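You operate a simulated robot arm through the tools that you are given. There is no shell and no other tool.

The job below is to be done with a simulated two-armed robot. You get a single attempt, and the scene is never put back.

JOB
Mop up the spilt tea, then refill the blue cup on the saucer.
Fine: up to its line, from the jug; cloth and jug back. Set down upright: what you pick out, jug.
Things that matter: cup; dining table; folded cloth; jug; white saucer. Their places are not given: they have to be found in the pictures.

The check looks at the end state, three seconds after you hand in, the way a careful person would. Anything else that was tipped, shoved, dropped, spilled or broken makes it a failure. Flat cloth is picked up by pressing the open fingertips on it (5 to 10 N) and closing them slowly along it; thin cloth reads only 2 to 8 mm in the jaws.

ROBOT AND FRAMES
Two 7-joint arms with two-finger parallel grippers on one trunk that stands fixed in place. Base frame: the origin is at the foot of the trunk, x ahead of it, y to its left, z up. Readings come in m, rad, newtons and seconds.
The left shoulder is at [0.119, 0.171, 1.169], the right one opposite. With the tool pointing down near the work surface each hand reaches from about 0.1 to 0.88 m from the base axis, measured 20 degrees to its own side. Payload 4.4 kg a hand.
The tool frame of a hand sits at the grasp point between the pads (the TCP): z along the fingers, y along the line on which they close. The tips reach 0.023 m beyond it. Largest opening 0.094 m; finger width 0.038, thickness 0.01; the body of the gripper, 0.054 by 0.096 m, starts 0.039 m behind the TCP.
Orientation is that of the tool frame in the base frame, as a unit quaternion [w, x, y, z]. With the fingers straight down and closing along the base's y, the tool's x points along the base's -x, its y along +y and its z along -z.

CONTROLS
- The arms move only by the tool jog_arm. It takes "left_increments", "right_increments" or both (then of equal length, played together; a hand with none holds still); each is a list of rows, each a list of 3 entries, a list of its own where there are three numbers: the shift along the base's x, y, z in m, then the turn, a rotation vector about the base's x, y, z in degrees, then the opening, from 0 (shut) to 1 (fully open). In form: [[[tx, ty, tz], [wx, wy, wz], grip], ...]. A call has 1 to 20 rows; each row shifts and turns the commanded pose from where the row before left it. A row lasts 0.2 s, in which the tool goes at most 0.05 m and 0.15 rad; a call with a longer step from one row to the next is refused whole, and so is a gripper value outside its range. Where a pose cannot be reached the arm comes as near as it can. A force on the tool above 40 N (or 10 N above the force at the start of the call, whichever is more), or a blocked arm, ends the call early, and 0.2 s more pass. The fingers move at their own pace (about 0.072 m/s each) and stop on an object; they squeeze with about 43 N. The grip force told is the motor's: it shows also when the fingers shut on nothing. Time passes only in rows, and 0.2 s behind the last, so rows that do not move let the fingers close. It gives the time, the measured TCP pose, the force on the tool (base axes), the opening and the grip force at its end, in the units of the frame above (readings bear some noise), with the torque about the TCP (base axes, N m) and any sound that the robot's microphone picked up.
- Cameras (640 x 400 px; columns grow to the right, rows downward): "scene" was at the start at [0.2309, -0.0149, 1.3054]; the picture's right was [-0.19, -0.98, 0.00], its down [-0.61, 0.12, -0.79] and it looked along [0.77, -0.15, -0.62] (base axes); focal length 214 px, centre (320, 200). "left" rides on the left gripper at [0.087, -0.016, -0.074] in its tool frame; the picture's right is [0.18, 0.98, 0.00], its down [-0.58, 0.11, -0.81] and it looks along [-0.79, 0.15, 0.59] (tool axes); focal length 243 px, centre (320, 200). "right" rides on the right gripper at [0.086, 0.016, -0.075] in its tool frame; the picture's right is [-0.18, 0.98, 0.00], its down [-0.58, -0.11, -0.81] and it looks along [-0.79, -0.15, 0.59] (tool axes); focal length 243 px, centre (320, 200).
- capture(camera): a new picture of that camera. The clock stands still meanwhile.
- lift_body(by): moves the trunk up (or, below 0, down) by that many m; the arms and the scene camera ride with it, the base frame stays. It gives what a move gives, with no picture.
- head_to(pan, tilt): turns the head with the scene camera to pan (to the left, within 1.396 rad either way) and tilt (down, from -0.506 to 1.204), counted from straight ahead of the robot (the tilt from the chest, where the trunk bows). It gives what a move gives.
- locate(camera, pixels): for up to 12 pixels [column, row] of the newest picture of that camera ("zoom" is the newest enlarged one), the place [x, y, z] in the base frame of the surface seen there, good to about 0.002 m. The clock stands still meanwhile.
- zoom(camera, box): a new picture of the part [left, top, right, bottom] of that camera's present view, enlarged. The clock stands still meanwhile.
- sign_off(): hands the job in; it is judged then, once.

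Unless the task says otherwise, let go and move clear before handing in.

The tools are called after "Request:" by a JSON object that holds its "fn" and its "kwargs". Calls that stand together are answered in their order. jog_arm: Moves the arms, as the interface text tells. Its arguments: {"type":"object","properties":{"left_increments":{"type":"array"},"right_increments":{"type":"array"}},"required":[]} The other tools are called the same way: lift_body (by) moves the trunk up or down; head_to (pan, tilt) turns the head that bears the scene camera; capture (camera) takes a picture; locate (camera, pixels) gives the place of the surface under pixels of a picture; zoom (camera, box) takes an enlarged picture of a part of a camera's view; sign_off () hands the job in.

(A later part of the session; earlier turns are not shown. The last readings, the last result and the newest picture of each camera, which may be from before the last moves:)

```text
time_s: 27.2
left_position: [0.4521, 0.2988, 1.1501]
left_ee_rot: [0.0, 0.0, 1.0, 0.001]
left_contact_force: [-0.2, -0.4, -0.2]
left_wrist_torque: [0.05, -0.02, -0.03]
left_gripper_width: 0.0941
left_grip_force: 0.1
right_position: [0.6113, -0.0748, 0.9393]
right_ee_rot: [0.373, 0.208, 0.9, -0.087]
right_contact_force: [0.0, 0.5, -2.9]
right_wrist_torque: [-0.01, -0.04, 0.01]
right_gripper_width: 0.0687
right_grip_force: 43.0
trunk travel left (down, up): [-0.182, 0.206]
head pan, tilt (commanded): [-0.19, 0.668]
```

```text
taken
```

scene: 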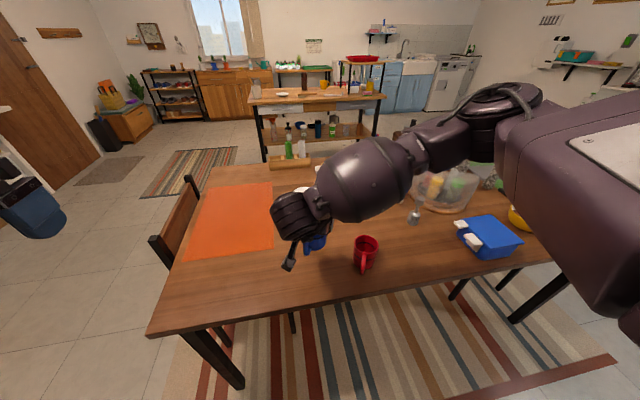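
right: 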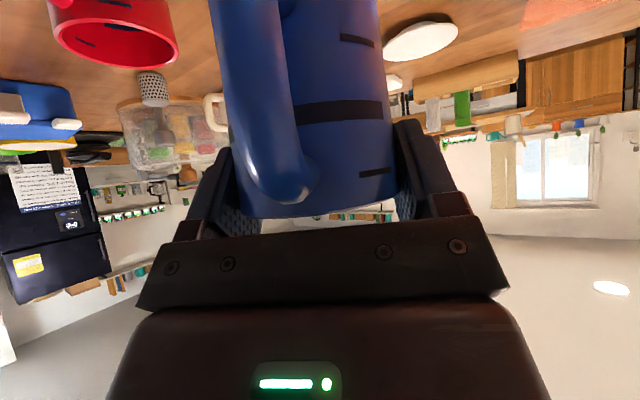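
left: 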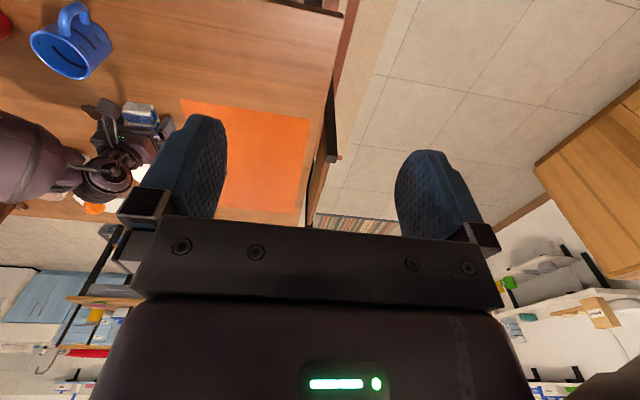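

The cup is up, weighing about 0.3 kg, and held firmly. I'll carry it higher and forward while yawing +28°, then lower the trunk to gain reach.

Request:
{"fn": "jog_arm", "kwargs": {"right_increments": [[[0.005, 0, 0.02], [0, 0, 0], 0.6], [[0.015, 0, 0.025], [0, 0, 4], 0.6], [[0.02, 0, 0.025], [0, 0, 5], 0.6], [[0.025, -0.002, 0.02], [0, 0, 5], 0.6], [[0.025, -0.002, 0.01], [0, 0, 5], 0.6], [[0.025, -0.003, 0], [0, 0, 5], 0.6], [[0.025, -0.003, 0], [0, 0, 4], 0.6], [[0.025, -0.003, 0], [0, 0, 0], 0.6], [[0.015, -0.002, 0], [0, 0, 0], 0.6], [[0.01, 0, 0], [0, 0, 0], 0.6], [[0, 0, 0], [0, 0, 0], 0.6]]}}

Request:
{"fn": "lift_body", "kwargs": {"by": -0.08}}

Request:
{"fn": "capture", "kwargs": {"camera": "scene"}}

Request:
{"fn": "capture", "kwargs": {"camera": "right"}}

```text
time_s: 29.6
left_position: [0.4529, 0.2994, 1.1498]
left_ee_rot: [0.0, 0.0, 1.0, 0.0]
left_contact_force: [0.4, -0.3, -0.1]
left_wrist_torque: [0.01, -0.01, 0.0]
left_gripper_width: 0.0939
left_grip_force: 0.1
right_position: [0.801, -0.0915, 1.0376]
right_ee_rot: [0.382, -0.016, 0.924, 0.007]
right_contact_force: [0.0, 0.0, -2.6]
right_wrist_torque: [0.0, 0.0, 0.0]
right_gripper_width: 0.0688
right_grip_force: 43.3
trunk travel left (down, up): [-0.182, 0.206]
head pan, tilt (commanded): [-0.19, 0.668]
```

```text
time_s: 30.8
left_position: [0.4505, 0.2996, 1.0697]
left_ee_rot: [0.002, 0.0, 1.0, 0.0]
left_contact_force: [0.1, 0.9, 0.3]
left_wrist_torque: [0.0, -0.03, 0.0]
left_gripper_width: 0.094
left_grip_force: 0.1
right_position: [0.7986, -0.0905, 0.9614]
right_ee_rot: [0.384, -0.015, 0.923, 0.007]
right_contact_force: [-0.8, -0.1, -1.5]
right_wrist_torque: [0.0, -0.01, 0.03]
right_gripper_width: 0.069
right_grip_force: 42.8
trunk travel left (down, up): [-0.102, 0.286]
head pan, tilt (commanded): [-0.19, 0.668]
```

```text
taken
```

scene: 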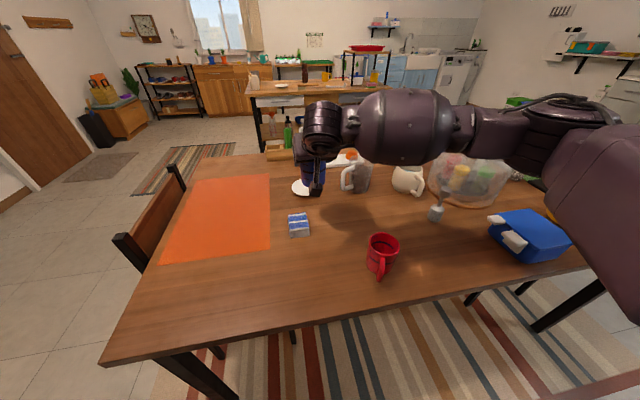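

```text
taken
```

right: 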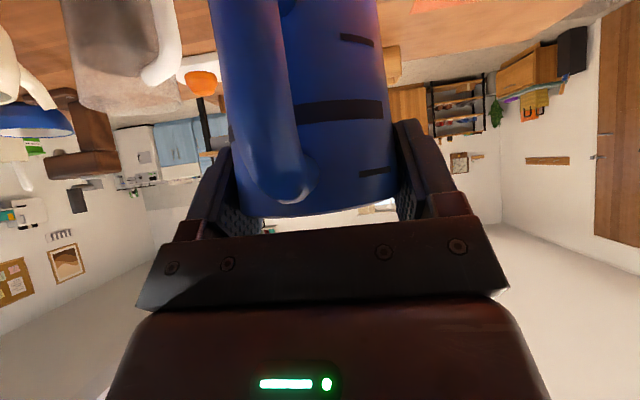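

The cup is level and held. I'll check the underside heights of the forearm before lowering further.

Request:
{"fn": "locate", "kwargs": {"camera": "scene", "pixels": [[400, 162], [440, 145], [370, 150], [480, 150], [520, 165], [560, 200], [330, 130], [316, 190], [352, 160], [420, 165]]}}

```text
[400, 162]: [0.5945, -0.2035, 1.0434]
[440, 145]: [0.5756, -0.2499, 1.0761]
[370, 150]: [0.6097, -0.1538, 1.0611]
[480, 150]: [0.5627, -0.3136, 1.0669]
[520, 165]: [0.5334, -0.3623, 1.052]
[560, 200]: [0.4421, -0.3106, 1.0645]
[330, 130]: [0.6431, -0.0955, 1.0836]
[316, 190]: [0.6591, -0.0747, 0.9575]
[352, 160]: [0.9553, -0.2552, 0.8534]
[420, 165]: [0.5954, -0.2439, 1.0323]
```

The forearm's underside is at z≈1.03, so there is plenty of room. I'll lower the trunk 0.07 more, then reach forward over the saucer.

Request:
{"fn": "lift_body", "kwargs": {"by": -0.07}}

Request:
{"fn": "jog_arm", "kwargs": {"right_increments": [[[0.015, 0, 0], [0, 0, 0], 0.6], [[0.02, 0, 0], [0, 0, 0], 0.6], [[0.025, 0, 0], [0, 0, 0], 0.6], [[0.025, 0, 0], [0, 0, 0], 0.6], [[0.025, 0, 0], [0, 0, 0], 0.6], [[0.025, 0, 0], [0, 0, 0], 0.6], [[0.015, 0, 0], [0, 0, 0], 0.6], [[0.008, 0, 0], [0, 0, 0], 0.6], [[0, 0, 0], [0, 0, 0], 0.6]]}}

Request:
{"fn": "capture", "kwargs": {"camera": "scene"}}

Request:
{"fn": "capture", "kwargs": {"camera": "left"}}

```text
time_s: 31.9
left_position: [0.4619, 0.2987, 0.9883]
left_ee_rot: [-0.024, 0.002, 1.0, -0.001]
left_contact_force: [0.7, 1.5, -3.7]
left_wrist_torque: [-0.05, 0.04, 0.02]
left_gripper_width: 0.094
left_grip_force: 0.0
right_position: [0.7993, -0.09, 0.8928]
right_ee_rot: [0.385, -0.016, 0.923, 0.007]
right_contact_force: [-0.5, 0.1, -1.6]
right_wrist_torque: [-0.01, -0.01, 0.02]
right_gripper_width: 0.0687
right_grip_force: 42.8
trunk travel left (down, up): [-0.032, 0.356]
head pan, tilt (commanded): [-0.19, 0.668]
```

```text
time_s: 33.9
left_position: [0.463, 0.2985, 0.9877]
left_ee_rot: [-0.021, 0.002, 1.0, -0.003]
left_contact_force: [0.3, 0.1, 0.5]
left_wrist_torque: [0.02, 0.02, 0.02]
left_gripper_width: 0.0941
left_grip_force: 0.1
right_position: [0.9579, -0.09, 0.8882]
right_ee_rot: [0.382, -0.017, 0.924, 0.007]
right_contact_force: [0.3, -0.6, -3.1]
right_wrist_torque: [-0.03, -0.02, 0.0]
right_gripper_width: 0.0688
right_grip_force: 42.4
trunk travel left (down, up): [-0.032, 0.356]
head pan, tilt (commanded): [-0.19, 0.668]
```

```text
taken
```

scene: 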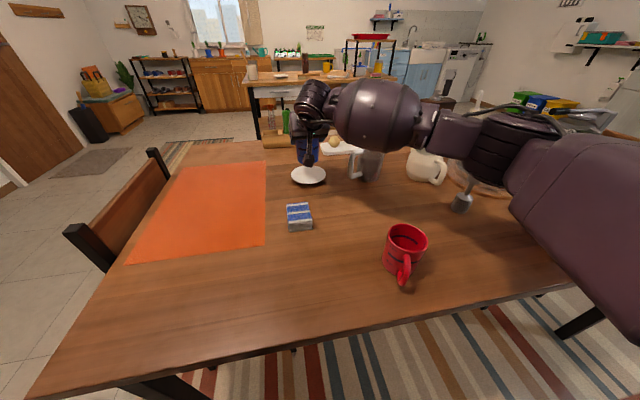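

```text
taken
```

left: 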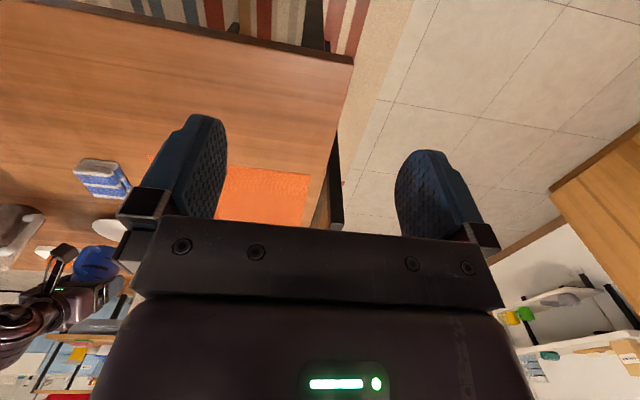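

The right hand reached (0.958,−0.090,0.888) over the saucer. The left hand shifted about 1 cm from what the trunk move should give, so I'll look at the left arm for contact.

Request:
{"fn": "head_to", "kwargs": {"pan": 0.7, "tilt": 0.7}}

Request:
{"fn": "capture", "kwargs": {"camera": "scene"}}

```text
time_s: 35.0
left_position: [0.4639, 0.2974, 0.9891]
left_ee_rot: [-0.021, 0.002, 1.0, -0.002]
left_contact_force: [-0.3, 0.4, 0.8]
left_wrist_torque: [0.02, -0.03, -0.01]
left_gripper_width: 0.0941
left_grip_force: 0.0
right_position: [0.959, -0.0895, 0.8892]
right_ee_rot: [0.382, -0.016, 0.924, 0.006]
right_contact_force: [0.0, -0.6, -1.2]
right_wrist_torque: [-0.02, -0.02, 0.0]
right_gripper_width: 0.0687
right_grip_force: 43.4
trunk travel left (down, up): [-0.032, 0.356]
head pan, tilt (commanded): [0.7, 0.7]
```

```text
taken
```

scene: 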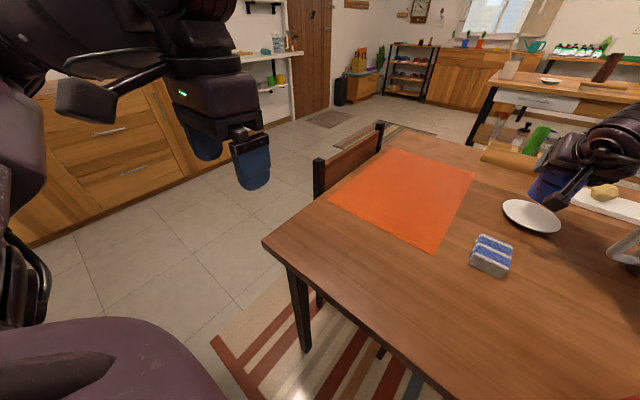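

The left gripper is clear of the chair at (350,160). I'll look further left and down at the left elbow.

Request:
{"fn": "head_to", "kwargs": {"pan": 1.3, "tilt": 1.0}}

Request:
{"fn": "capture", "kwargs": {"camera": "scene"}}

```text
time_s: 36.0
left_position: [0.4626, 0.297, 0.9892]
left_ee_rot: [-0.02, 0.002, 1.0, -0.003]
left_contact_force: [-0.2, 0.9, -0.2]
left_wrist_torque: [-0.01, 0.01, 0.01]
left_gripper_width: 0.094
left_grip_force: 0.0
right_position: [0.9582, -0.0899, 0.889]
right_ee_rot: [0.382, -0.016, 0.924, 0.006]
right_contact_force: [1.6, 0.4, -2.4]
right_wrist_torque: [-0.01, -0.01, -0.01]
right_gripper_width: 0.0689
right_grip_force: 42.6
trunk travel left (down, up): [-0.032, 0.356]
head pan, tilt (commanded): [1.3, 1.0]
```

```text
taken
```

scene: 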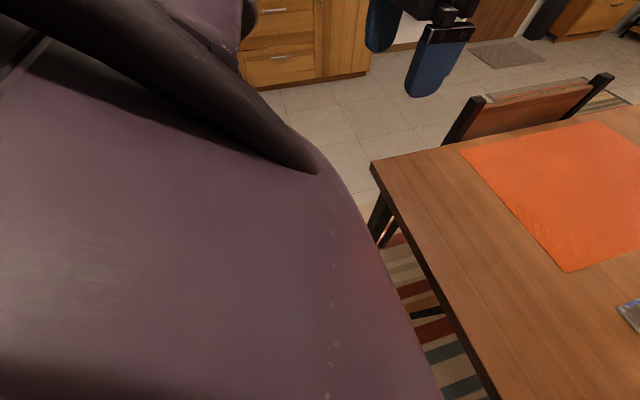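

My own shoulder hides the elbow. I'll raise the left hand 0.1 m to relieve any contact, and see whether its pose error clears.

Request:
{"fn": "jog_arm", "kwargs": {"left_increments": [[[0.0, 0, 0.02], [0, 0, 0], 1], [[0.0, 0, 0.02], [0, 0, 0], 1], [[0.0, 0, 0.02], [0, 0, 0], 1], [[0.0, 0, 0.02], [0, 0, 0], 1], [[0.0, 0, 0.02], [0, 0, 0], 1], [[0, 0, 0], [0, 0, 0], 1]]}}

Request:
{"fn": "head_to", "kwargs": {"pan": -0.19, "tilt": 0.668}}

Request:
{"fn": "zoom", "kwargs": {"camera": "scene", "box": [250, 60, 410, 220]}}

```text
time_s: 37.4
left_position: [0.4646, 0.2986, 1.0884]
left_ee_rot: [-0.021, 0.002, 1.0, -0.002]
left_contact_force: [0.0, 1.2, 0.1]
left_wrist_torque: [0.0, 0.02, 0.0]
left_gripper_width: 0.0941
left_grip_force: 0.1
right_position: [0.9579, -0.0897, 0.8884]
right_ee_rot: [0.381, -0.016, 0.924, 0.006]
right_contact_force: [1.6, -0.1, -2.6]
right_wrist_torque: [0.01, -0.04, -0.01]
right_gripper_width: 0.0688
right_grip_force: 42.7
trunk travel left (down, up): [-0.032, 0.356]
head pan, tilt (commanded): [1.3, 1.0]
```

```text
time_s: 39.0
left_position: [0.4643, 0.2979, 1.0882]
left_ee_rot: [-0.021, 0.002, 1.0, -0.003]
left_contact_force: [0.8, 0.1, 0.0]
left_wrist_torque: [-0.02, 0.01, 0.01]
left_gripper_width: 0.0941
left_grip_force: 0.0
right_position: [0.9587, -0.0899, 0.8883]
right_ee_rot: [0.382, -0.016, 0.924, 0.006]
right_contact_force: [-1.0, 0.0, -2.0]
right_wrist_torque: [0.0, -0.03, 0.0]
right_gripper_width: 0.0687
right_grip_force: 43.0
trunk travel left (down, up): [-0.032, 0.356]
head pan, tilt (commanded): [-0.19, 0.668]
```

```text
2.50 times, centred on (330, 140) of scene
```

zoom: 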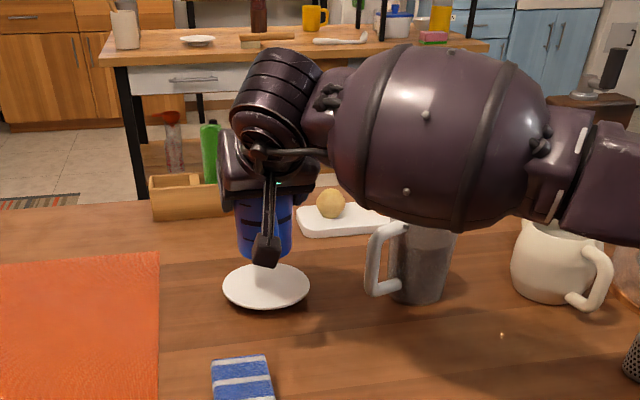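

The cup is held over the saucer, its centre within a couple of millimetres. I'll lower it towards contact, expected at TCP z≈0.8385.

Request:
{"fn": "jog_arm", "kwargs": {"right_increments": [[[-0.001, 0, -0.012], [0, 0, 0], 0.6], [[0, 0, -0.012], [0, 0, 0], 0.6], [[0, 0, -0.01], [0, 0, 0], 0.6], [[0, 0, -0.006], [0, 0, 0], 0.6], [[0, 0, -0.004], [0, 0, 0], 0.6], [[0, 0, 0], [0, 0, 0], 0.6]]}}

Request:
{"fn": "zoom", "kwargs": {"camera": "scene", "box": [270, 110, 370, 200]}}

```text
time_s: 40.4
left_position: [0.4643, 0.2974, 1.0885]
left_ee_rot: [-0.021, 0.003, 1.0, -0.002]
left_contact_force: [-0.2, -0.3, -0.1]
left_wrist_torque: [-0.03, 0.0, 0.0]
left_gripper_width: 0.0941
left_grip_force: 0.2
right_position: [0.9571, -0.0911, 0.8444]
right_ee_rot: [0.382, -0.015, 0.924, 0.007]
right_contact_force: [-0.1, 0.1, -2.5]
right_wrist_torque: [-0.01, -0.07, -0.05]
right_gripper_width: 0.0689
right_grip_force: 42.8
trunk travel left (down, up): [-0.032, 0.356]
head pan, tilt (commanded): [-0.19, 0.668]
```

```text
4.44 times, centred on (320, 155) of scene
```

zoom: 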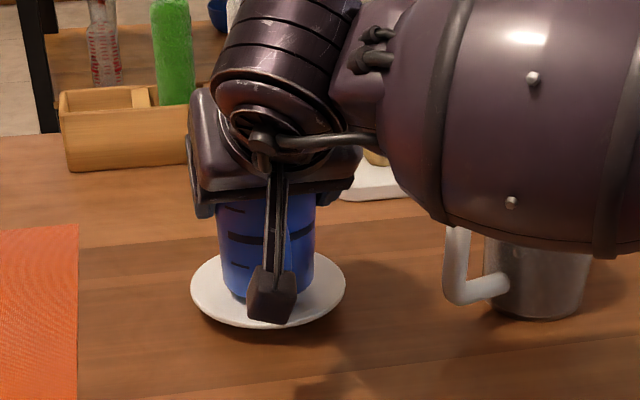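

The cup looks centred on the saucer. I'll lower it in 1 mm steps and watch the force.

Request:
{"fn": "jog_arm", "kwargs": {"right_increments": [[[0, 0, -0.0015], [0, 0, 0], 0.6], [[0, 0, -0.0015], [0, 0, 0], 0.6], [[0, 0, -0.001], [0, 0, 0], 0.6], [[0, 0, -0.001], [0, 0, 0], 0.6]]}}

```text
time_s: 41.4
left_position: [0.4632, 0.2976, 1.0891]
left_ee_rot: [-0.02, 0.003, 1.0, -0.002]
left_contact_force: [0.1, 0.1, -0.4]
left_wrist_torque: [0.0, 0.03, 0.04]
left_gripper_width: 0.094
left_grip_force: 0.0
right_position: [0.9573, -0.0895, 0.8418]
right_ee_rot: [0.384, -0.015, 0.923, 0.006]
right_contact_force: [-0.6, 0.6, 4.5]
right_wrist_torque: [0.15, 0.14, 0.0]
right_gripper_width: 0.0692
right_grip_force: 43.6
trunk travel left (down, up): [-0.032, 0.356]
head pan, tilt (commanded): [-0.19, 0.668]
```

Contact: the force went from −2.5 to +4.5 N, so the cup is on the saucer. I'll ease off 1 mm, open, and back out along the finger direction.

Request:
{"fn": "jog_arm", "kwargs": {"right_increments": [[[0, 0, 0.0012], [0, 0, 0], 0.6], [[0, 0, 0], [0, 0, 0], 0.75], [[0, 0, 0], [0, 0, 0], 0.85], [[0, 0, 0], [0, 0, 0], 1], [[0, 0, 0], [0, 0, 0], 1], [[0, 0, 0], [0, 0, 0], 1]]}}

Request:
{"fn": "zoom", "kwargs": {"camera": "scene", "box": [270, 110, 370, 200]}}

Request:
{"fn": "capture", "kwargs": {"camera": "right"}}

```text
time_s: 42.8
left_position: [0.4643, 0.2971, 1.0891]
left_ee_rot: [-0.021, 0.002, 1.0, -0.002]
left_contact_force: [-0.1, 0.1, -0.8]
left_wrist_torque: [-0.02, 0.01, 0.01]
left_gripper_width: 0.0938
left_grip_force: 0.1
right_position: [0.9569, -0.0907, 0.8413]
right_ee_rot: [0.383, -0.015, 0.923, 0.006]
right_contact_force: [-0.1, -0.3, 0.9]
right_wrist_torque: [-0.04, -0.02, -0.03]
right_gripper_width: 0.094
right_grip_force: 0.0
trunk travel left (down, up): [-0.032, 0.356]
head pan, tilt (commanded): [-0.19, 0.668]
```

```text
4.44 times, centred on (320, 155) of scene
```

zoom: 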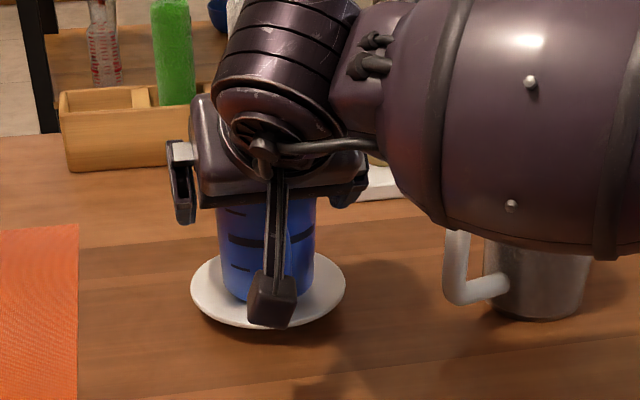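

```text
taken
```

right: 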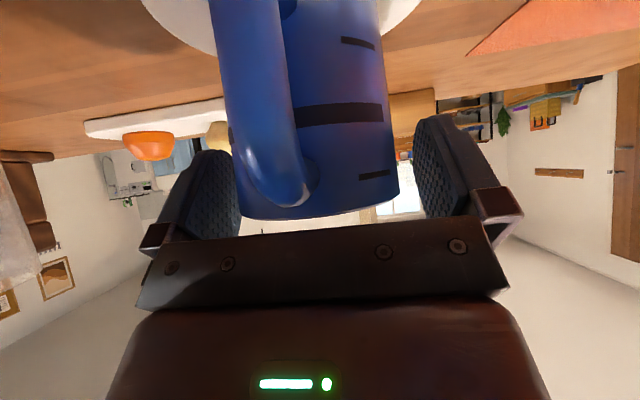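

The cup is standing on the saucer and free of the fingers. I'll back out along the finger axis.

Request:
{"fn": "jog_arm", "kwargs": {"right_increments": [[[-0.007, -0.0002, 0.0075], [0, 0, 0], 1], [[-0.0141, -0.0005, 0.0145], [0, 0, 0], 1], [[-0.0212, -0.0007, 0.0212], [0, 0, 0], 1], [[-0.0212, -0.0007, 0.0212], [0, 0, 0], 1], [[-0.0212, -0.0007, 0.0212], [0, 0, 0], 1], [[-0.0212, 0, 0.0212], [0, 0, 0], 1], [[-0.02, 0, 0.02], [0, 0, 0], 1]]}}

Request:
{"fn": "zoom", "kwargs": {"camera": "scene", "box": [270, 110, 430, 210]}}

Request:
{"fn": "capture", "kwargs": {"camera": "right"}}

```text
time_s: 44.4
left_position: [0.4633, 0.2981, 1.0894]
left_ee_rot: [-0.021, 0.002, 1.0, -0.002]
left_contact_force: [-0.2, 0.6, 0.5]
left_wrist_torque: [-0.01, -0.01, 0.01]
left_gripper_width: 0.0939
left_grip_force: 0.1
right_position: [0.8305, -0.0926, 0.9691]
right_ee_rot: [0.383, -0.016, 0.924, 0.007]
right_contact_force: [0.2, -0.4, -0.2]
right_wrist_torque: [-0.01, 0.01, 0.02]
right_gripper_width: 0.094
right_grip_force: 0.0
trunk travel left (down, up): [-0.032, 0.356]
head pan, tilt (commanded): [-0.19, 0.668]
```

```text
4.00 times, centred on (350, 160) of scene
```

zoom: 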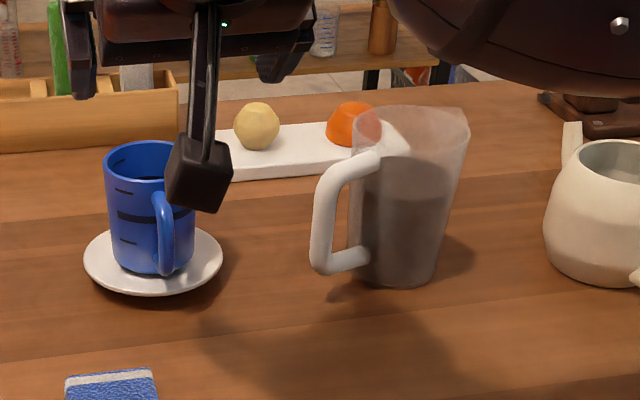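

```text
taken
```

right: 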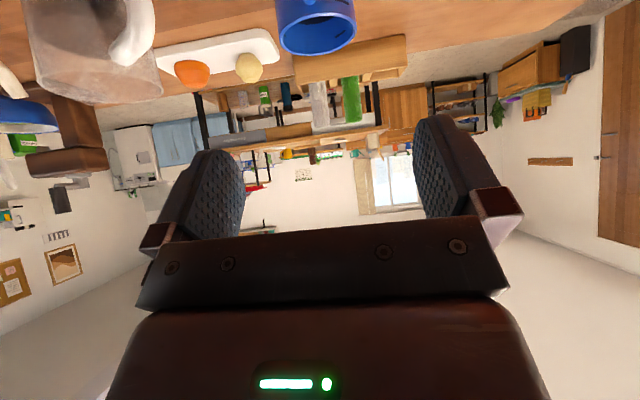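

The cup stands upright on the saucer with its handle towards the robot. Now I'll measure the jug's handle, body and spout from this view.

Request:
{"fn": "locate", "kwargs": {"camera": "zoom", "pixels": [[322, 190], [322, 250], [345, 165], [375, 155], [340, 265], [360, 258], [335, 220], [395, 270], [400, 230], [440, 230], [360, 190], [395, 195]]}}

Request:
{"fn": "locate", "kwargs": {"camera": "zoom", "pixels": [[400, 115], [460, 112], [468, 128], [395, 283], [355, 112], [410, 160], [430, 283], [365, 283], [140, 145], [175, 200], [105, 160], [150, 255]]}}

```text
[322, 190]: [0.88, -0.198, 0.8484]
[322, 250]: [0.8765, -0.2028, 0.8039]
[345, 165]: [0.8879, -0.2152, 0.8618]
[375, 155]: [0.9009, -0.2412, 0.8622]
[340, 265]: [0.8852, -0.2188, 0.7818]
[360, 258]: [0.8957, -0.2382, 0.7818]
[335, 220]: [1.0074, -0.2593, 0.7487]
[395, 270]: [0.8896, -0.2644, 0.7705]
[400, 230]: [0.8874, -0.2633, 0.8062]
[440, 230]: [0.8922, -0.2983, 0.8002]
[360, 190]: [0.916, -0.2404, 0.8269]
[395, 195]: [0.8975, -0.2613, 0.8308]
```

```text
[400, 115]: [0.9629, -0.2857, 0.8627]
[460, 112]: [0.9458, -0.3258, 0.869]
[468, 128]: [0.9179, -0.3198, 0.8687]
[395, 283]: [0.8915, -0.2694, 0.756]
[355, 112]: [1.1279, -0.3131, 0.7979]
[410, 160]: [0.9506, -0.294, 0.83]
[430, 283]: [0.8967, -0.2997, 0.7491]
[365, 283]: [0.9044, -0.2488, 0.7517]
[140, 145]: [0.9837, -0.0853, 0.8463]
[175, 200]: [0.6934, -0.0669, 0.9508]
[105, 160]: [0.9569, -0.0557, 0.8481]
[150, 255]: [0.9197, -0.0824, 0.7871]
```

I'll zoom in further on the jug to get the handle thickness and the gap between handle and body.

Request:
{"fn": "zoom", "kwargs": {"camera": "scene", "box": [340, 130, 396, 185]}}

Request:
{"fn": "locate", "kwargs": {"camera": "zoom", "pixels": [[130, 200], [160, 200], [190, 200], [130, 300], [160, 300], [200, 120], [205, 100], [260, 80], [265, 110], [270, 345], [265, 310], [230, 340]]}}

```text
7.27 times, centred on (368, 158) of scene
```

zoom: 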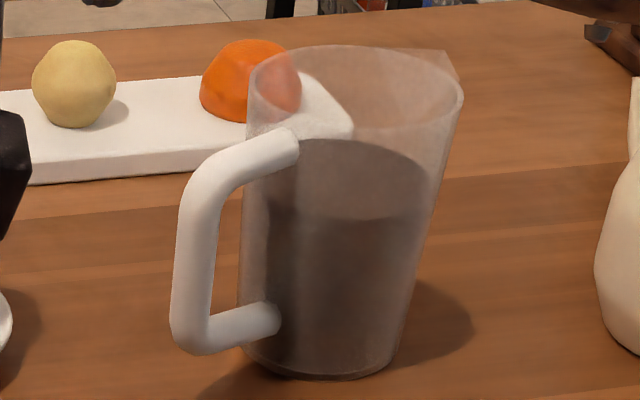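

```text
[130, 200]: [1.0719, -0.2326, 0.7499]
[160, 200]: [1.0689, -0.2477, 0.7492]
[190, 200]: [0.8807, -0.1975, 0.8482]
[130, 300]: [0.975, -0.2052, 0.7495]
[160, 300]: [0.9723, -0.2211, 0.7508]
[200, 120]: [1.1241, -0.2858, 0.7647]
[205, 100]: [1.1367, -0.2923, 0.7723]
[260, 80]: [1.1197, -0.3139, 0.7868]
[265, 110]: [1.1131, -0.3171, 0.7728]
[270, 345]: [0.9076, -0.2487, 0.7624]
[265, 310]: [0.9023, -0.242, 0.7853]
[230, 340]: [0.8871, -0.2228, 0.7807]
```

The handle bar is about 0.017 m thick, with a real gap to the body. I'll sample more points on it for its exact line and the body's outline.

Request:
{"fn": "locate", "kwargs": {"camera": "zoom", "pixels": [[180, 250], [187, 250], [195, 250], [203, 250], [210, 250], [195, 220], [195, 280], [195, 310], [205, 190], [215, 170], [240, 150], [280, 140]]}}

Request:
{"fn": "locate", "kwargs": {"camera": "zoom", "pixels": [[250, 250], [280, 250], [320, 250], [360, 250], [400, 250], [300, 372], [340, 372], [370, 365], [255, 345], [460, 100], [440, 60], [300, 50]]}}

```text
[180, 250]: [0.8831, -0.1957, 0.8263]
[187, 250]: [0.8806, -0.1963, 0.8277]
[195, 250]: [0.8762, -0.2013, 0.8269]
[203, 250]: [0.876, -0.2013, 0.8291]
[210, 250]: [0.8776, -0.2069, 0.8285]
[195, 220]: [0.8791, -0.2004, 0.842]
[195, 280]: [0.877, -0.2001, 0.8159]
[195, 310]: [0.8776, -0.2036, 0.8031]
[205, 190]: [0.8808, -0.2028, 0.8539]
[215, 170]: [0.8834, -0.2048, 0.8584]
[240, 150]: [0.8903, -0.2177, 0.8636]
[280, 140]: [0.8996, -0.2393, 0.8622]
```

```text
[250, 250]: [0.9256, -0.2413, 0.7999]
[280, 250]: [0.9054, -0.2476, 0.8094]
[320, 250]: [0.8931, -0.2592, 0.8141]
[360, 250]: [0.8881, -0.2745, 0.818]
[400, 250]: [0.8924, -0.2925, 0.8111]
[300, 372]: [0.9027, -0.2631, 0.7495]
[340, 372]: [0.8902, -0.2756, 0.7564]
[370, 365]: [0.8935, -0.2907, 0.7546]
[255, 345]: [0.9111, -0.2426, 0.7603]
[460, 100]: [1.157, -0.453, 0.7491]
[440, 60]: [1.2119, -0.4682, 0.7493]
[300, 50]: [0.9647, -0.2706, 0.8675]
```

The jug's axis is near (0.924,−0.2775), with body radius ≈0.036. The handle bar's centre is near (0.883,−0.2035) at azimuth ≈118°, with the spout opposite. The best grasp is on the handle bar with a horizontal hand, one finger through the handle, and the wrist camera rolled to the top. I'll raise the trunk back and test that orientation in free air.

Request:
{"fn": "lift_body", "kwargs": {"by": 0.15}}

Request:
{"fn": "jog_arm", "kwargs": {"right_increments": [[[-0.03, -0.02, 0], [0, 0, 0], 1], [[-0.03, -0.03, 0], [0, -7.5, 0], 1], [[-0.03, -0.03, 0], [0, -7.5, 0], 1], [[-0.03, -0.03, 0], [0, -7.5, 0], 1], [[-0.03, -0.03, 0], [0, -7.5, 0], 1], [[-0.02, -0.02, 0], [0, -7.5, 0], 1], [[-0.01, -0.02, 0], [0, -7.5, 0], 1], [[0, 0, 0], [0, 0, 0], 1]]}}

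Request:
{"fn": "capture", "kwargs": {"camera": "scene"}}

```text
time_s: 46.2
left_position: [0.4638, 0.2985, 1.2371]
left_ee_rot: [-0.021, 0.003, 1.0, -0.002]
left_contact_force: [1.2, -0.2, -0.2]
left_wrist_torque: [-0.01, 0.05, 0.02]
left_gripper_width: 0.094
left_grip_force: 0.0
right_position: [0.833, -0.0934, 1.1152]
right_ee_rot: [0.38, -0.017, 0.925, 0.007]
right_contact_force: [0.2, 0.0, -0.4]
right_wrist_torque: [-0.02, 0.0, 0.02]
right_gripper_width: 0.094
right_grip_force: 0.1
trunk travel left (down, up): [-0.182, 0.206]
head pan, tilt (commanded): [-0.19, 0.668]
```

```text
time_s: 48.0
left_position: [0.4625, 0.2984, 1.2392]
left_ee_rot: [-0.021, 0.002, 1.0, -0.002]
left_contact_force: [-0.1, 0.1, 0.1]
left_wrist_torque: [0.02, 0.01, -0.03]
left_gripper_width: 0.0941
left_grip_force: 0.1
right_position: [0.6883, -0.2268, 1.1175]
right_ee_rot: [0.595, -0.018, 0.803, 0.003]
right_contact_force: [-0.4, 0.7, 0.4]
right_wrist_torque: [-0.01, -0.03, -0.01]
right_gripper_width: 0.0939
right_grip_force: 0.0
right hand out of reach, approached as far as the arm can: row 5, 6, 7
trunk travel left (down, up): [-0.182, 0.206]
head pan, tilt (commanded): [-0.19, 0.668]
```

```text
taken
```

scene: 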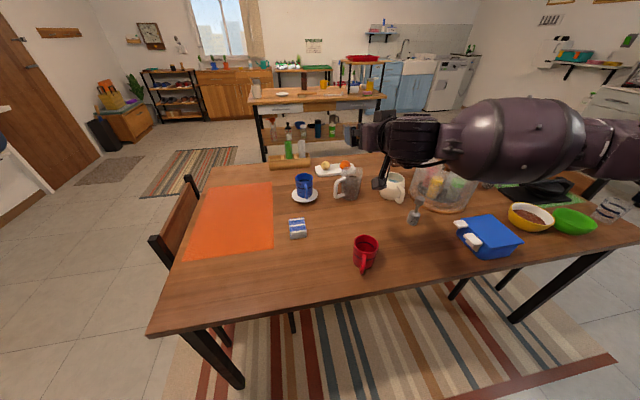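

The wrist stopped at 73° pitch, so the arm's wrist limits matter here. I'll yaw towards azimuth 28° in free air and see whether the pitch comes up.

Request:
{"fn": "jog_arm", "kwargs": {"right_increments": [[[0, 0, -0.01], [0, 0, 7], 1], [[0, 0, -0.01], [0, 0, 7], 1], [[0, 0, -0.01], [0, 0, 7], 1], [[0, 0, -0.01], [0, 0, 5], 1], [[0, 0, 0], [0, 0, 0], 1]]}}

```text
time_s: 49.2
left_position: [0.4635, 0.2983, 1.2391]
left_ee_rot: [-0.02, 0.002, 1.0, -0.003]
left_contact_force: [0.3, -0.2, -0.1]
left_wrist_torque: [0.0, -0.03, -0.01]
left_gripper_width: 0.0942
left_grip_force: 0.2
right_position: [0.6897, -0.2262, 1.0786]
right_ee_rot: [0.58, -0.197, 0.778, 0.136]
right_contact_force: [0.5, 0.3, -1.3]
right_wrist_torque: [-0.02, -0.02, 0.0]
right_gripper_width: 0.0938
right_grip_force: 0.2
trunk travel left (down, up): [-0.182, 0.206]
head pan, tilt (commanded): [-0.19, 0.668]
```

At azimuth 27° it follows and is 17° below horizontal. I'll try the remaining pitch here.

Request:
{"fn": "jog_arm", "kwargs": {"right_increments": [[[0, 0, 0], [3.75, -7.06, 0], 1], [[0, 0, 0], [3.75, -7.06, 0], 1], [[0, 0, 0], [0, 0, 0], 1]]}}

```text
time_s: 50.0
left_position: [0.4635, 0.2985, 1.2393]
left_ee_rot: [-0.02, 0.002, 1.0, -0.003]
left_contact_force: [0.0, 0.0, 0.7]
left_wrist_torque: [0.02, -0.02, -0.01]
left_gripper_width: 0.0939
left_grip_force: 0.1
right_position: [0.6892, -0.2256, 1.0796]
right_ee_rot: [0.683, -0.175, 0.69, 0.162]
right_contact_force: [-0.4, -0.1, 0.2]
right_wrist_torque: [0.02, 0.01, -0.04]
right_gripper_width: 0.094
right_grip_force: 0.1
trunk travel left (down, up): [-0.182, 0.206]
head pan, tilt (commanded): [-0.19, 0.668]
```

The hand is now horizontal at azimuth 28°. I'll roll it −96° about its own axis, the first half of the way to camera-on-top.

Request:
{"fn": "jog_arm", "kwargs": {"right_increments": [[[0, 0, 0], [-7.09, -3.7, 0], 1], [[0, 0, 0], [-7.09, -3.7, 0], 1], [[0, 0, 0], [-7.09, -3.7, 0], 1], [[0, 0, 0], [-7.09, -3.7, 0], 1], [[0, 0, 0], [-7.09, -3.7, 0], 1], [[0, 0, 0], [-7.09, -3.7, 0], 1], [[0, 0, 0], [-7.09, -3.7, 0], 1], [[0, 0, 0], [-7.09, -3.7, 0], 1], [[0, 0, 0], [-7.09, -3.7, 0], 1], [[0, 0, 0], [-7.09, -3.7, 0], 1], [[0, 0, 0], [-7.09, -3.7, 0], 1], [[0, 0, 0], [-7.09, -3.7, 0], 1], [[0, 0, 0], [0, 0, 0], 1]]}}

```text
time_s: 52.8
left_position: [0.4625, 0.2983, 1.2389]
left_ee_rot: [-0.02, 0.002, 1.0, -0.002]
left_contact_force: [0.7, -0.5, -0.3]
left_wrist_torque: [0.0, -0.02, -0.02]
left_gripper_width: 0.094
left_grip_force: 0.3
right_position: [0.6924, -0.3171, 1.188]
right_ee_rot: [0.653, -0.527, 0.485, -0.246]
right_contact_force: [0.0, -0.5, 0.7]
right_wrist_torque: [0.02, 0.01, -0.02]
right_gripper_width: 0.0938
right_grip_force: 0.1
right hand out of reach, approached as far as the arm can: row 5, 6, 7, 8, 9, 10, 11, 12
trunk travel left (down, up): [-0.182, 0.206]
head pan, tilt (commanded): [-0.19, 0.668]
```

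Rolling to camera-on-top is blocked by joint limits, so I'll drop that idea. A pitched grasp works instead: azimuth 28°, about 38° below horizontal, with one fingertip through the handle loop. First I'll return to camera-down roll and check what the hand camera sees.

Request:
{"fn": "jog_arm", "kwargs": {"right_increments": [[[0, 0.01, -0.01], [7.5, 3.9, 0], 1], [[0, 0.01, -0.01], [7.5, 3.9, 0], 1], [[0, 0.01, -0.01], [7.5, 3.9, 0], 1], [[0, 0.01, -0.01], [7.5, 3.9, 0], 1], [[0, 0.01, -0.01], [7.5, 3.9, 0], 1], [[0, 0.01, -0.01], [7.5, 3.9, 0], 1], [[0, 0.01, -0.01], [7.5, 3.9, 0], 1], [[0, 0.01, -0.01], [7.5, 3.9, 0], 1], [[0, 0, 0], [0, 0, 0], 1]]}}

Request:
{"fn": "capture", "kwargs": {"camera": "right"}}

```text
time_s: 54.8
left_position: [0.4625, 0.297, 1.2387]
left_ee_rot: [-0.02, 0.004, 1.0, -0.002]
left_contact_force: [0.0, -0.3, 0.0]
left_wrist_torque: [-0.03, 0.03, 0.0]
left_gripper_width: 0.0944
left_grip_force: 0.1
right_position: [0.6938, -0.2364, 1.1084]
right_ee_rot: [0.679, -0.176, 0.692, 0.17]
right_contact_force: [-0.8, 0.1, -0.5]
right_wrist_torque: [0.03, -0.01, 0.0]
right_gripper_width: 0.0941
right_grip_force: 0.1
trunk travel left (down, up): [-0.182, 0.206]
head pan, tilt (commanded): [-0.19, 0.668]
```

```text
taken
```

right: 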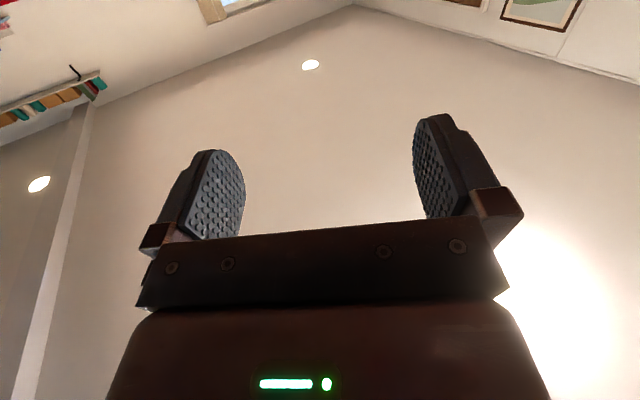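

The hand is back to horizontal, camera below. I'll pitch it 38° down at the same azimuth and then test the pouring roll (+60° about azimuth 28°) in free air.

Request:
{"fn": "jog_arm", "kwargs": {"right_increments": [[[0, 0, 0], [-3.56, 6.71, 0], 1], [[0, 0, 0], [-3.56, 6.71, 0], 1], [[0, 0, 0], [-3.56, 6.71, 0], 1], [[0, 0, 0], [-3.56, 6.71, 0], 1], [[0, 0, 0], [-3.56, 6.71, 0], 1], [[0, 0, 0], [0, 0, 0], 1]]}}

Request:
{"fn": "jog_arm", "kwargs": {"right_increments": [[[0, 0, 0], [6.62, 3.52, 0], 1], [[0, 0, 0], [6.62, 3.52, 0], 1], [[0, 0, 0], [6.62, 3.52, 0], 1], [[0, 0, 0], [6.62, 3.52, 0], 1], [[0, 0, 0], [6.62, 3.52, 0], 1], [[0, 0, 0], [6.62, 3.52, 0], 1], [[0, 0, 0], [6.62, 3.52, 0], 1], [[0, 0, 0], [6.62, 3.52, 0], 1], [[0, 0, 0], [0, 0, 0], 1]]}}

```text
time_s: 56.2
left_position: [0.4635, 0.298, 1.2387]
left_ee_rot: [-0.021, 0.003, 1.0, -0.002]
left_contact_force: [0.2, -0.3, 0.5]
left_wrist_torque: [-0.04, 0.02, 0.04]
left_gripper_width: 0.0941
left_grip_force: 0.0
right_position: [0.6938, -0.2354, 1.1088]
right_ee_rot: [0.414, -0.223, 0.876, 0.107]
right_contact_force: [0.5, -0.1, 0.8]
right_wrist_torque: [0.02, 0.01, -0.01]
right_gripper_width: 0.0939
right_grip_force: 0.1
trunk travel left (down, up): [-0.182, 0.206]
head pan, tilt (commanded): [-0.19, 0.668]
```

```text
time_s: 58.2
left_position: [0.4627, 0.2981, 1.239]
left_ee_rot: [-0.019, 0.003, 1.0, -0.003]
left_contact_force: [0.1, 0.9, 0.4]
left_wrist_torque: [0.0, 0.02, -0.03]
left_gripper_width: 0.0941
left_grip_force: 0.0
right_position: [0.6932, -0.2354, 1.1082]
right_ee_rot: [0.253, 0.016, 0.808, 0.532]
right_contact_force: [-0.3, -0.2, 0.1]
right_wrist_torque: [0.0, -0.01, 0.04]
right_gripper_width: 0.094
right_grip_force: 0.1
trunk travel left (down, up): [-0.182, 0.206]
head pan, tilt (commanded): [-0.19, 0.668]
```

Rolling to +60° works. I'll check the pouring position over the cup with the roll at +75°, hand still empty.

Request:
{"fn": "jog_arm", "kwargs": {"right_increments": [[[0.0246, 0.0319, -0.0135], [6.62, 3.52, 0], 1], [[0.0246, 0.0319, -0.0135], [6.62, 3.52, 0], 1], [[0.0246, 0.0319, -0.0135], [0, 0, 0], 1], [[0.0246, 0.0319, -0.0135], [0, 0, 0], 1], [[0.0246, 0.0319, -0.0135], [0, 0, 0], 1], [[0.0246, 0.0319, -0.0135], [0, 0, 0], 1], [[0.0246, 0.0319, -0.0135], [0, 0, 0], 1], [[0.0246, 0.0319, -0.0135], [0, 0, 0], 1], [[0, 0, 0], [0, 0, 0], 1]]}}

Request:
{"fn": "capture", "kwargs": {"camera": "scene"}}

Request:
{"fn": "zoom", "kwargs": {"camera": "scene", "box": [250, 120, 410, 220]}}

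```text
time_s: 60.2
left_position: [0.4624, 0.2991, 1.2378]
left_ee_rot: [-0.02, 0.002, 1.0, -0.002]
left_contact_force: [0.1, 0.6, 0.1]
left_wrist_torque: [-0.02, 0.02, 0.0]
left_gripper_width: 0.0945
left_grip_force: 0.0
right_position: [0.8721, -0.005, 1.0103]
right_ee_rot: [0.2, 0.076, 0.756, 0.618]
right_contact_force: [0.4, 0.3, 0.1]
right_wrist_torque: [0.0, 0.04, -0.01]
right_gripper_width: 0.0936
right_grip_force: 0.1
right hand out of reach, approached as far as the arm can: row 8
trunk travel left (down, up): [-0.182, 0.206]
head pan, tilt (commanded): [-0.19, 0.668]
```

```text
taken
```

scene: 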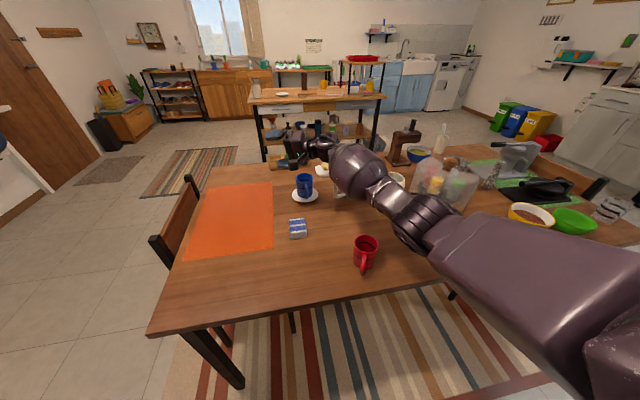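

```text
4.00 times, centred on (330, 170) of scene
```

zoom: 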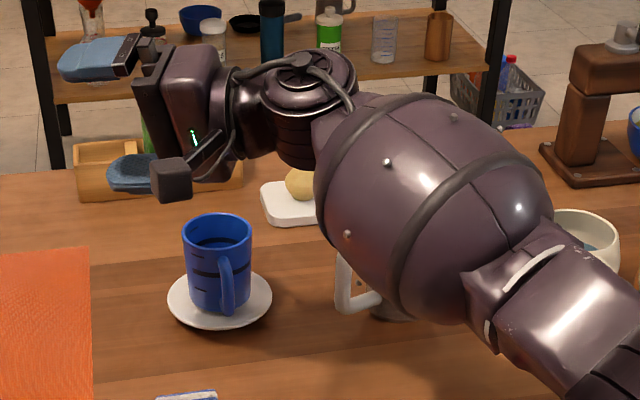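

The roll is fine, but this spot is just at the edge of reach. I'll raise and back off the hand, lower the trunk 0.1 m, yaw to azimuth 8°, and test the pour pose again while still empty.

Request:
{"fn": "jog_arm", "kwargs": {"right_increments": [[[-0.02, 0, 0.03], [0, 0, 0], 1], [[-0.02, 0, 0.03], [0, 0, 0], 1], [[0, 0, 0.02], [0, 0, 0], 1]]}}

Request:
{"fn": "lift_body", "kwargs": {"by": -0.1}}

Request:
{"fn": "jog_arm", "kwargs": {"right_increments": [[[0.01, 0, 0], [0, 0, -7], 1], [[0.02, 0, 0], [0, 0, -7], 1], [[0.02, 0.003, 0], [0, 0, -6], 1], [[0.02, 0.003, 0], [0, 0, 0], 1], [[0.01, 0.003, 0], [0, 0, 0], 1], [[0, 0, 0], [0, 0, 0], 1]]}}

Request:
{"fn": "zoom", "kwargs": {"camera": "scene", "box": [230, 80, 430, 220]}}

```text
time_s: 61.0
left_position: [0.4638, 0.2985, 1.2395]
left_ee_rot: [-0.02, 0.003, 1.0, -0.003]
left_contact_force: [0.2, 0.3, -0.7]
left_wrist_torque: [0.01, -0.02, 0.0]
left_gripper_width: 0.0943
left_grip_force: 0.0
right_position: [0.8301, -0.0052, 1.0903]
right_ee_rot: [0.2, 0.077, 0.756, 0.619]
right_contact_force: [-0.1, 0.2, 0.5]
right_wrist_torque: [0.0, 0.01, -0.01]
right_gripper_width: 0.0939
right_grip_force: 0.1
trunk travel left (down, up): [-0.182, 0.206]
head pan, tilt (commanded): [-0.19, 0.668]
```

```text
time_s: 62.3
left_position: [0.4616, 0.2971, 1.1407]
left_ee_rot: [-0.018, 0.002, 1.0, -0.002]
left_contact_force: [-0.4, 0.8, 0.5]
left_wrist_torque: [0.0, -0.06, -0.02]
left_gripper_width: 0.0938
left_grip_force: 0.1
right_position: [0.8302, -0.0065, 0.9938]
right_ee_rot: [0.202, 0.076, 0.755, 0.62]
right_contact_force: [0.1, 0.3, 0.4]
right_wrist_torque: [-0.03, 0.03, -0.01]
right_gripper_width: 0.0942
right_grip_force: 0.0
trunk travel left (down, up): [-0.082, 0.306]
head pan, tilt (commanded): [-0.19, 0.668]
```

```text
time_s: 63.7
left_position: [0.4623, 0.298, 1.1381]
left_ee_rot: [-0.021, 0.003, 1.0, -0.003]
left_contact_force: [-0.1, -1.1, -0.6]
left_wrist_torque: [0.02, 0.02, 0.01]
left_gripper_width: 0.0943
left_grip_force: 0.0
right_position: [0.9106, 0.0044, 0.9902]
right_ee_rot: [0.305, 0.206, 0.73, 0.576]
right_contact_force: [2.1, 0.2, 0.7]
right_wrist_torque: [0.0, -0.02, 0.01]
right_gripper_width: 0.0939
right_grip_force: 0.0
trunk travel left (down, up): [-0.082, 0.306]
head pan, tilt (commanded): [-0.19, 0.668]
```

```text
2.86 times, centred on (330, 150) of scene
```

zoom: 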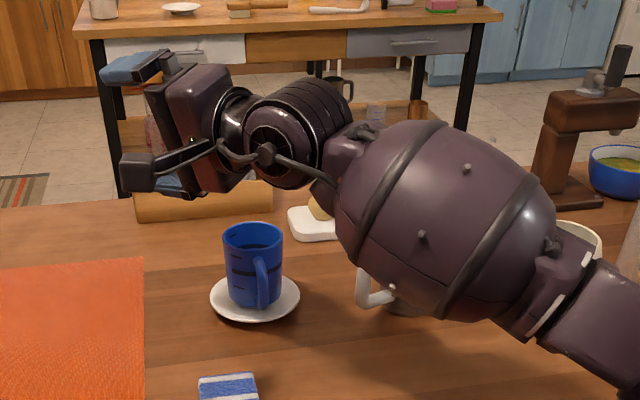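

No reach warning this time. I'll push on to x≈0.94 to confirm the final pour position and measure the forearm's underside.

Request:
{"fn": "jog_arm", "kwargs": {"right_increments": [[[0.015, 0.002, 0], [0, 0, 0], 1], [[0.015, 0, 0], [0, 0, 0], 1], [[0, 0, 0], [0, 0, 0], 1]]}}

Request:
{"fn": "zoom", "kwargs": {"camera": "scene", "box": [230, 80, 430, 220]}}

Request:
{"fn": "locate", "kwargs": {"camera": "zoom", "pixels": [[440, 310], [390, 280], [350, 210], [500, 320], [580, 350], [420, 200], [200, 180], [150, 170], [300, 160], [370, 285]]}}

```text
time_s: 64.5
left_position: [0.4637, 0.2986, 1.1389]
left_ee_rot: [-0.021, 0.003, 1.0, -0.002]
left_contact_force: [1.4, -0.5, -1.1]
left_wrist_torque: [0.04, -0.01, 0.01]
left_gripper_width: 0.0939
left_grip_force: 0.0
right_position: [0.9407, 0.0057, 0.9901]
right_ee_rot: [0.304, 0.208, 0.731, 0.575]
right_contact_force: [-0.4, 0.8, 0.2]
right_wrist_torque: [0.01, -0.03, 0.0]
right_gripper_width: 0.0941
right_grip_force: 0.0
trunk travel left (down, up): [-0.082, 0.306]
head pan, tilt (commanded): [-0.19, 0.668]
```

```text
2.86 times, centred on (330, 150) of scene
```

zoom: 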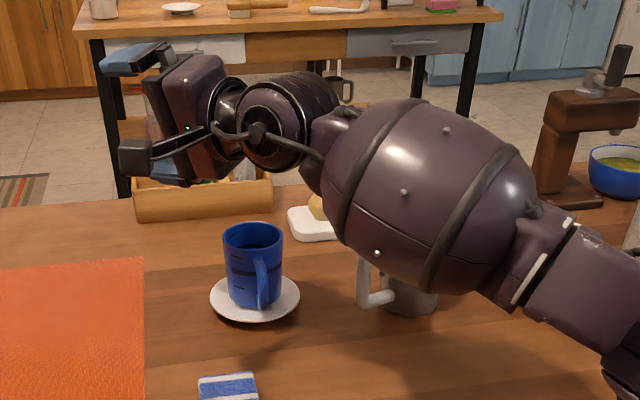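

```text
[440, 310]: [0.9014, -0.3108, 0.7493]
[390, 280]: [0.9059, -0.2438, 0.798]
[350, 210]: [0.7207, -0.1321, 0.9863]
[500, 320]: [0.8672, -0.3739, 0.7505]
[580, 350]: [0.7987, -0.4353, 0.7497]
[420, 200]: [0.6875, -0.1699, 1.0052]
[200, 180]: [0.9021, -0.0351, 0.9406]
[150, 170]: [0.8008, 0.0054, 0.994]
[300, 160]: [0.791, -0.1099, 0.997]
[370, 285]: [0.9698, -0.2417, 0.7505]
```

The pour pose is reachable with the trunk lowered 0.1 m, with the forearm well above the jug. Now I'll unwind the roll and yaw, and move to the pre-grasp in front of the jug handle.

Request:
{"fn": "jog_arm", "kwargs": {"right_increments": [[[-0.03, -0.01, 0.02], [0, 0, 7], 1], [[-0.03, -0.01, 0.02], [0, 0, 7], 1], [[-0.03, -0.01, 0.02], [0, 0, 6], 1], [[-0.0065, -0.0231, -0.009], [-6.62, -3.52, 0], 1], [[-0.0065, -0.0231, -0.009], [-6.62, -3.52, 0], 1], [[-0.0065, -0.0231, -0.009], [-6.62, -3.52, 0], 1], [[-0.0065, -0.0231, -0.009], [-6.62, -3.52, 0], 1], [[-0.0065, -0.0231, -0.009], [-6.62, -3.52, 0], 1], [[-0.0065, -0.0231, -0.009], [-6.62, -3.52, 0], 1], [[-0.0065, -0.0231, -0.009], [-6.62, -3.52, 0], 1], [[-0.0065, -0.0231, -0.009], [-6.62, -3.52, 0], 1], [[-0.0065, -0.0231, -0.009], [-6.62, -3.52, 0], 1], [[-0.0065, -0.0231, -0.009], [-6.62, -3.52, 0], 1], [[0, 0, 0], [0, 0, 0], 1]]}}

Request:
{"fn": "capture", "kwargs": {"camera": "right"}}

Request:
{"fn": "capture", "kwargs": {"camera": "scene"}}

```text
time_s: 67.5
left_position: [0.4634, 0.2977, 1.1387]
left_ee_rot: [-0.021, 0.003, 1.0, -0.003]
left_contact_force: [-0.1, 0.0, 0.0]
left_wrist_torque: [0.01, 0.01, -0.01]
left_gripper_width: 0.0942
left_grip_force: 0.0
right_position: [0.7859, -0.2556, 0.96]
right_ee_rot: [0.416, -0.223, 0.875, 0.107]
right_contact_force: [0.4, -0.2, -0.2]
right_wrist_torque: [-0.03, -0.02, -0.02]
right_gripper_width: 0.0941
right_grip_force: 0.0
trunk travel left (down, up): [-0.082, 0.306]
head pan, tilt (commanded): [-0.19, 0.668]
```

```text
taken
```

right: 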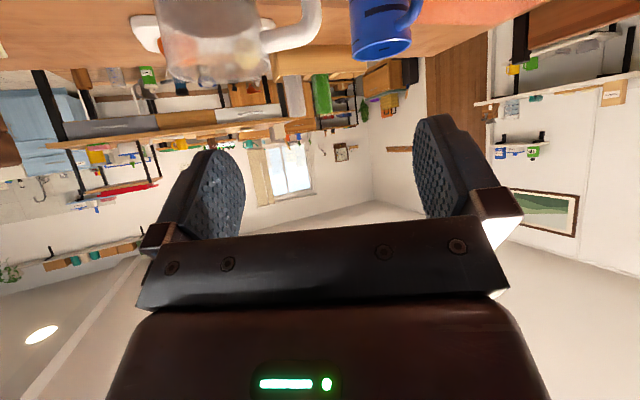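

```text
taken
```

scene: 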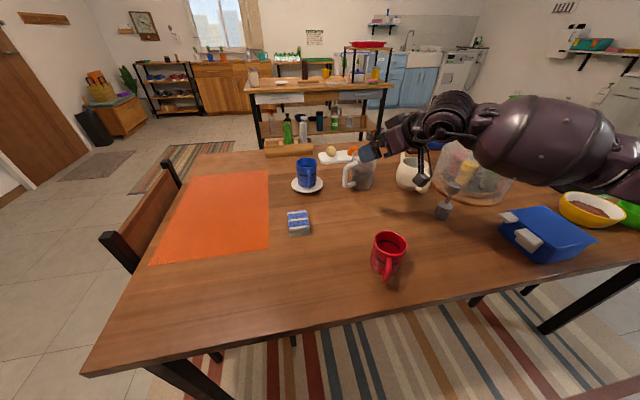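

The hand is near pre-grasp, 39° below horizontal. In the scene picture the forearm passes near the clear dome at (470,170), so I'll check clearances there and re-measure the jug handle.

Request:
{"fn": "locate", "kwargs": {"camera": "scene", "pixels": [[540, 190], [500, 180], [490, 150], [600, 185], [450, 150], [460, 200], [422, 180], [520, 160], [630, 190]]}}

Request:
{"fn": "zoom", "kwargs": {"camera": "scene", "box": [330, 140, 386, 195]}}

```text
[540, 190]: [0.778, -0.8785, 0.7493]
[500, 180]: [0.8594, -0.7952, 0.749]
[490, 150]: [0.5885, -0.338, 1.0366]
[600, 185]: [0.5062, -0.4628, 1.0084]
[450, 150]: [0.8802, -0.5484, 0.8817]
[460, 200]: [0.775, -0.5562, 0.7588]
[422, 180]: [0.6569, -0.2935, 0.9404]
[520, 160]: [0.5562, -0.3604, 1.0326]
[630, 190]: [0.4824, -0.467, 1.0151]
```

```text
7.27 times, centred on (358, 168) of scene
```

zoom: 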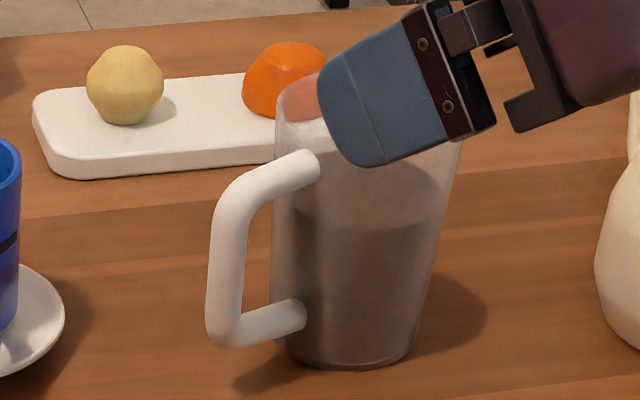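

The forearm is well clear of the dome. I'll sample the handle again in this view for its centre line and the loop's top and bottom.

Request:
{"fn": "locate", "kwargs": {"camera": "zoom", "pixels": [[213, 260], [220, 260], [228, 260], [236, 260], [241, 260], [265, 205], [270, 190], [265, 165], [262, 345], [262, 330], [265, 315], [268, 308]]}}

Request:
{"fn": "locate", "kwargs": {"camera": "zoom", "pixels": [[228, 230], [228, 200], [232, 190], [238, 180], [228, 290], [228, 310], [230, 330], [290, 165], [285, 180], [290, 195], [295, 305], [290, 325]]}}

```text
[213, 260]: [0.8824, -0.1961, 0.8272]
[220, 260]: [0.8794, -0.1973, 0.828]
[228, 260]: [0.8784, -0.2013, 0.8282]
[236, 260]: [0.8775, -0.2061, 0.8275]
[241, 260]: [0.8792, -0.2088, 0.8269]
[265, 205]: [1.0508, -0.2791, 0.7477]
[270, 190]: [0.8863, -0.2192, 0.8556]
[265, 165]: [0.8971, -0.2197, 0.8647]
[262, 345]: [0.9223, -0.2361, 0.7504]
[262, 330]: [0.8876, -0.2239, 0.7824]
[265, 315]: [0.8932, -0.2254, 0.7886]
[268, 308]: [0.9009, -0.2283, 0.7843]
```

```text
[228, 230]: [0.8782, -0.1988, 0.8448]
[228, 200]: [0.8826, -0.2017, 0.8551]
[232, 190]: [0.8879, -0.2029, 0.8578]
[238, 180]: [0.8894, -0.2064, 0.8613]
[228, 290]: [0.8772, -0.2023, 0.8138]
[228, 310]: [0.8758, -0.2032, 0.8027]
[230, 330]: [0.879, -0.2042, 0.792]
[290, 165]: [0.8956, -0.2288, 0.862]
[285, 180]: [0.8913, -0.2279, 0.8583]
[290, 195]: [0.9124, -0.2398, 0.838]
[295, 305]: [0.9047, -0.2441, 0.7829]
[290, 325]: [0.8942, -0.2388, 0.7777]
```

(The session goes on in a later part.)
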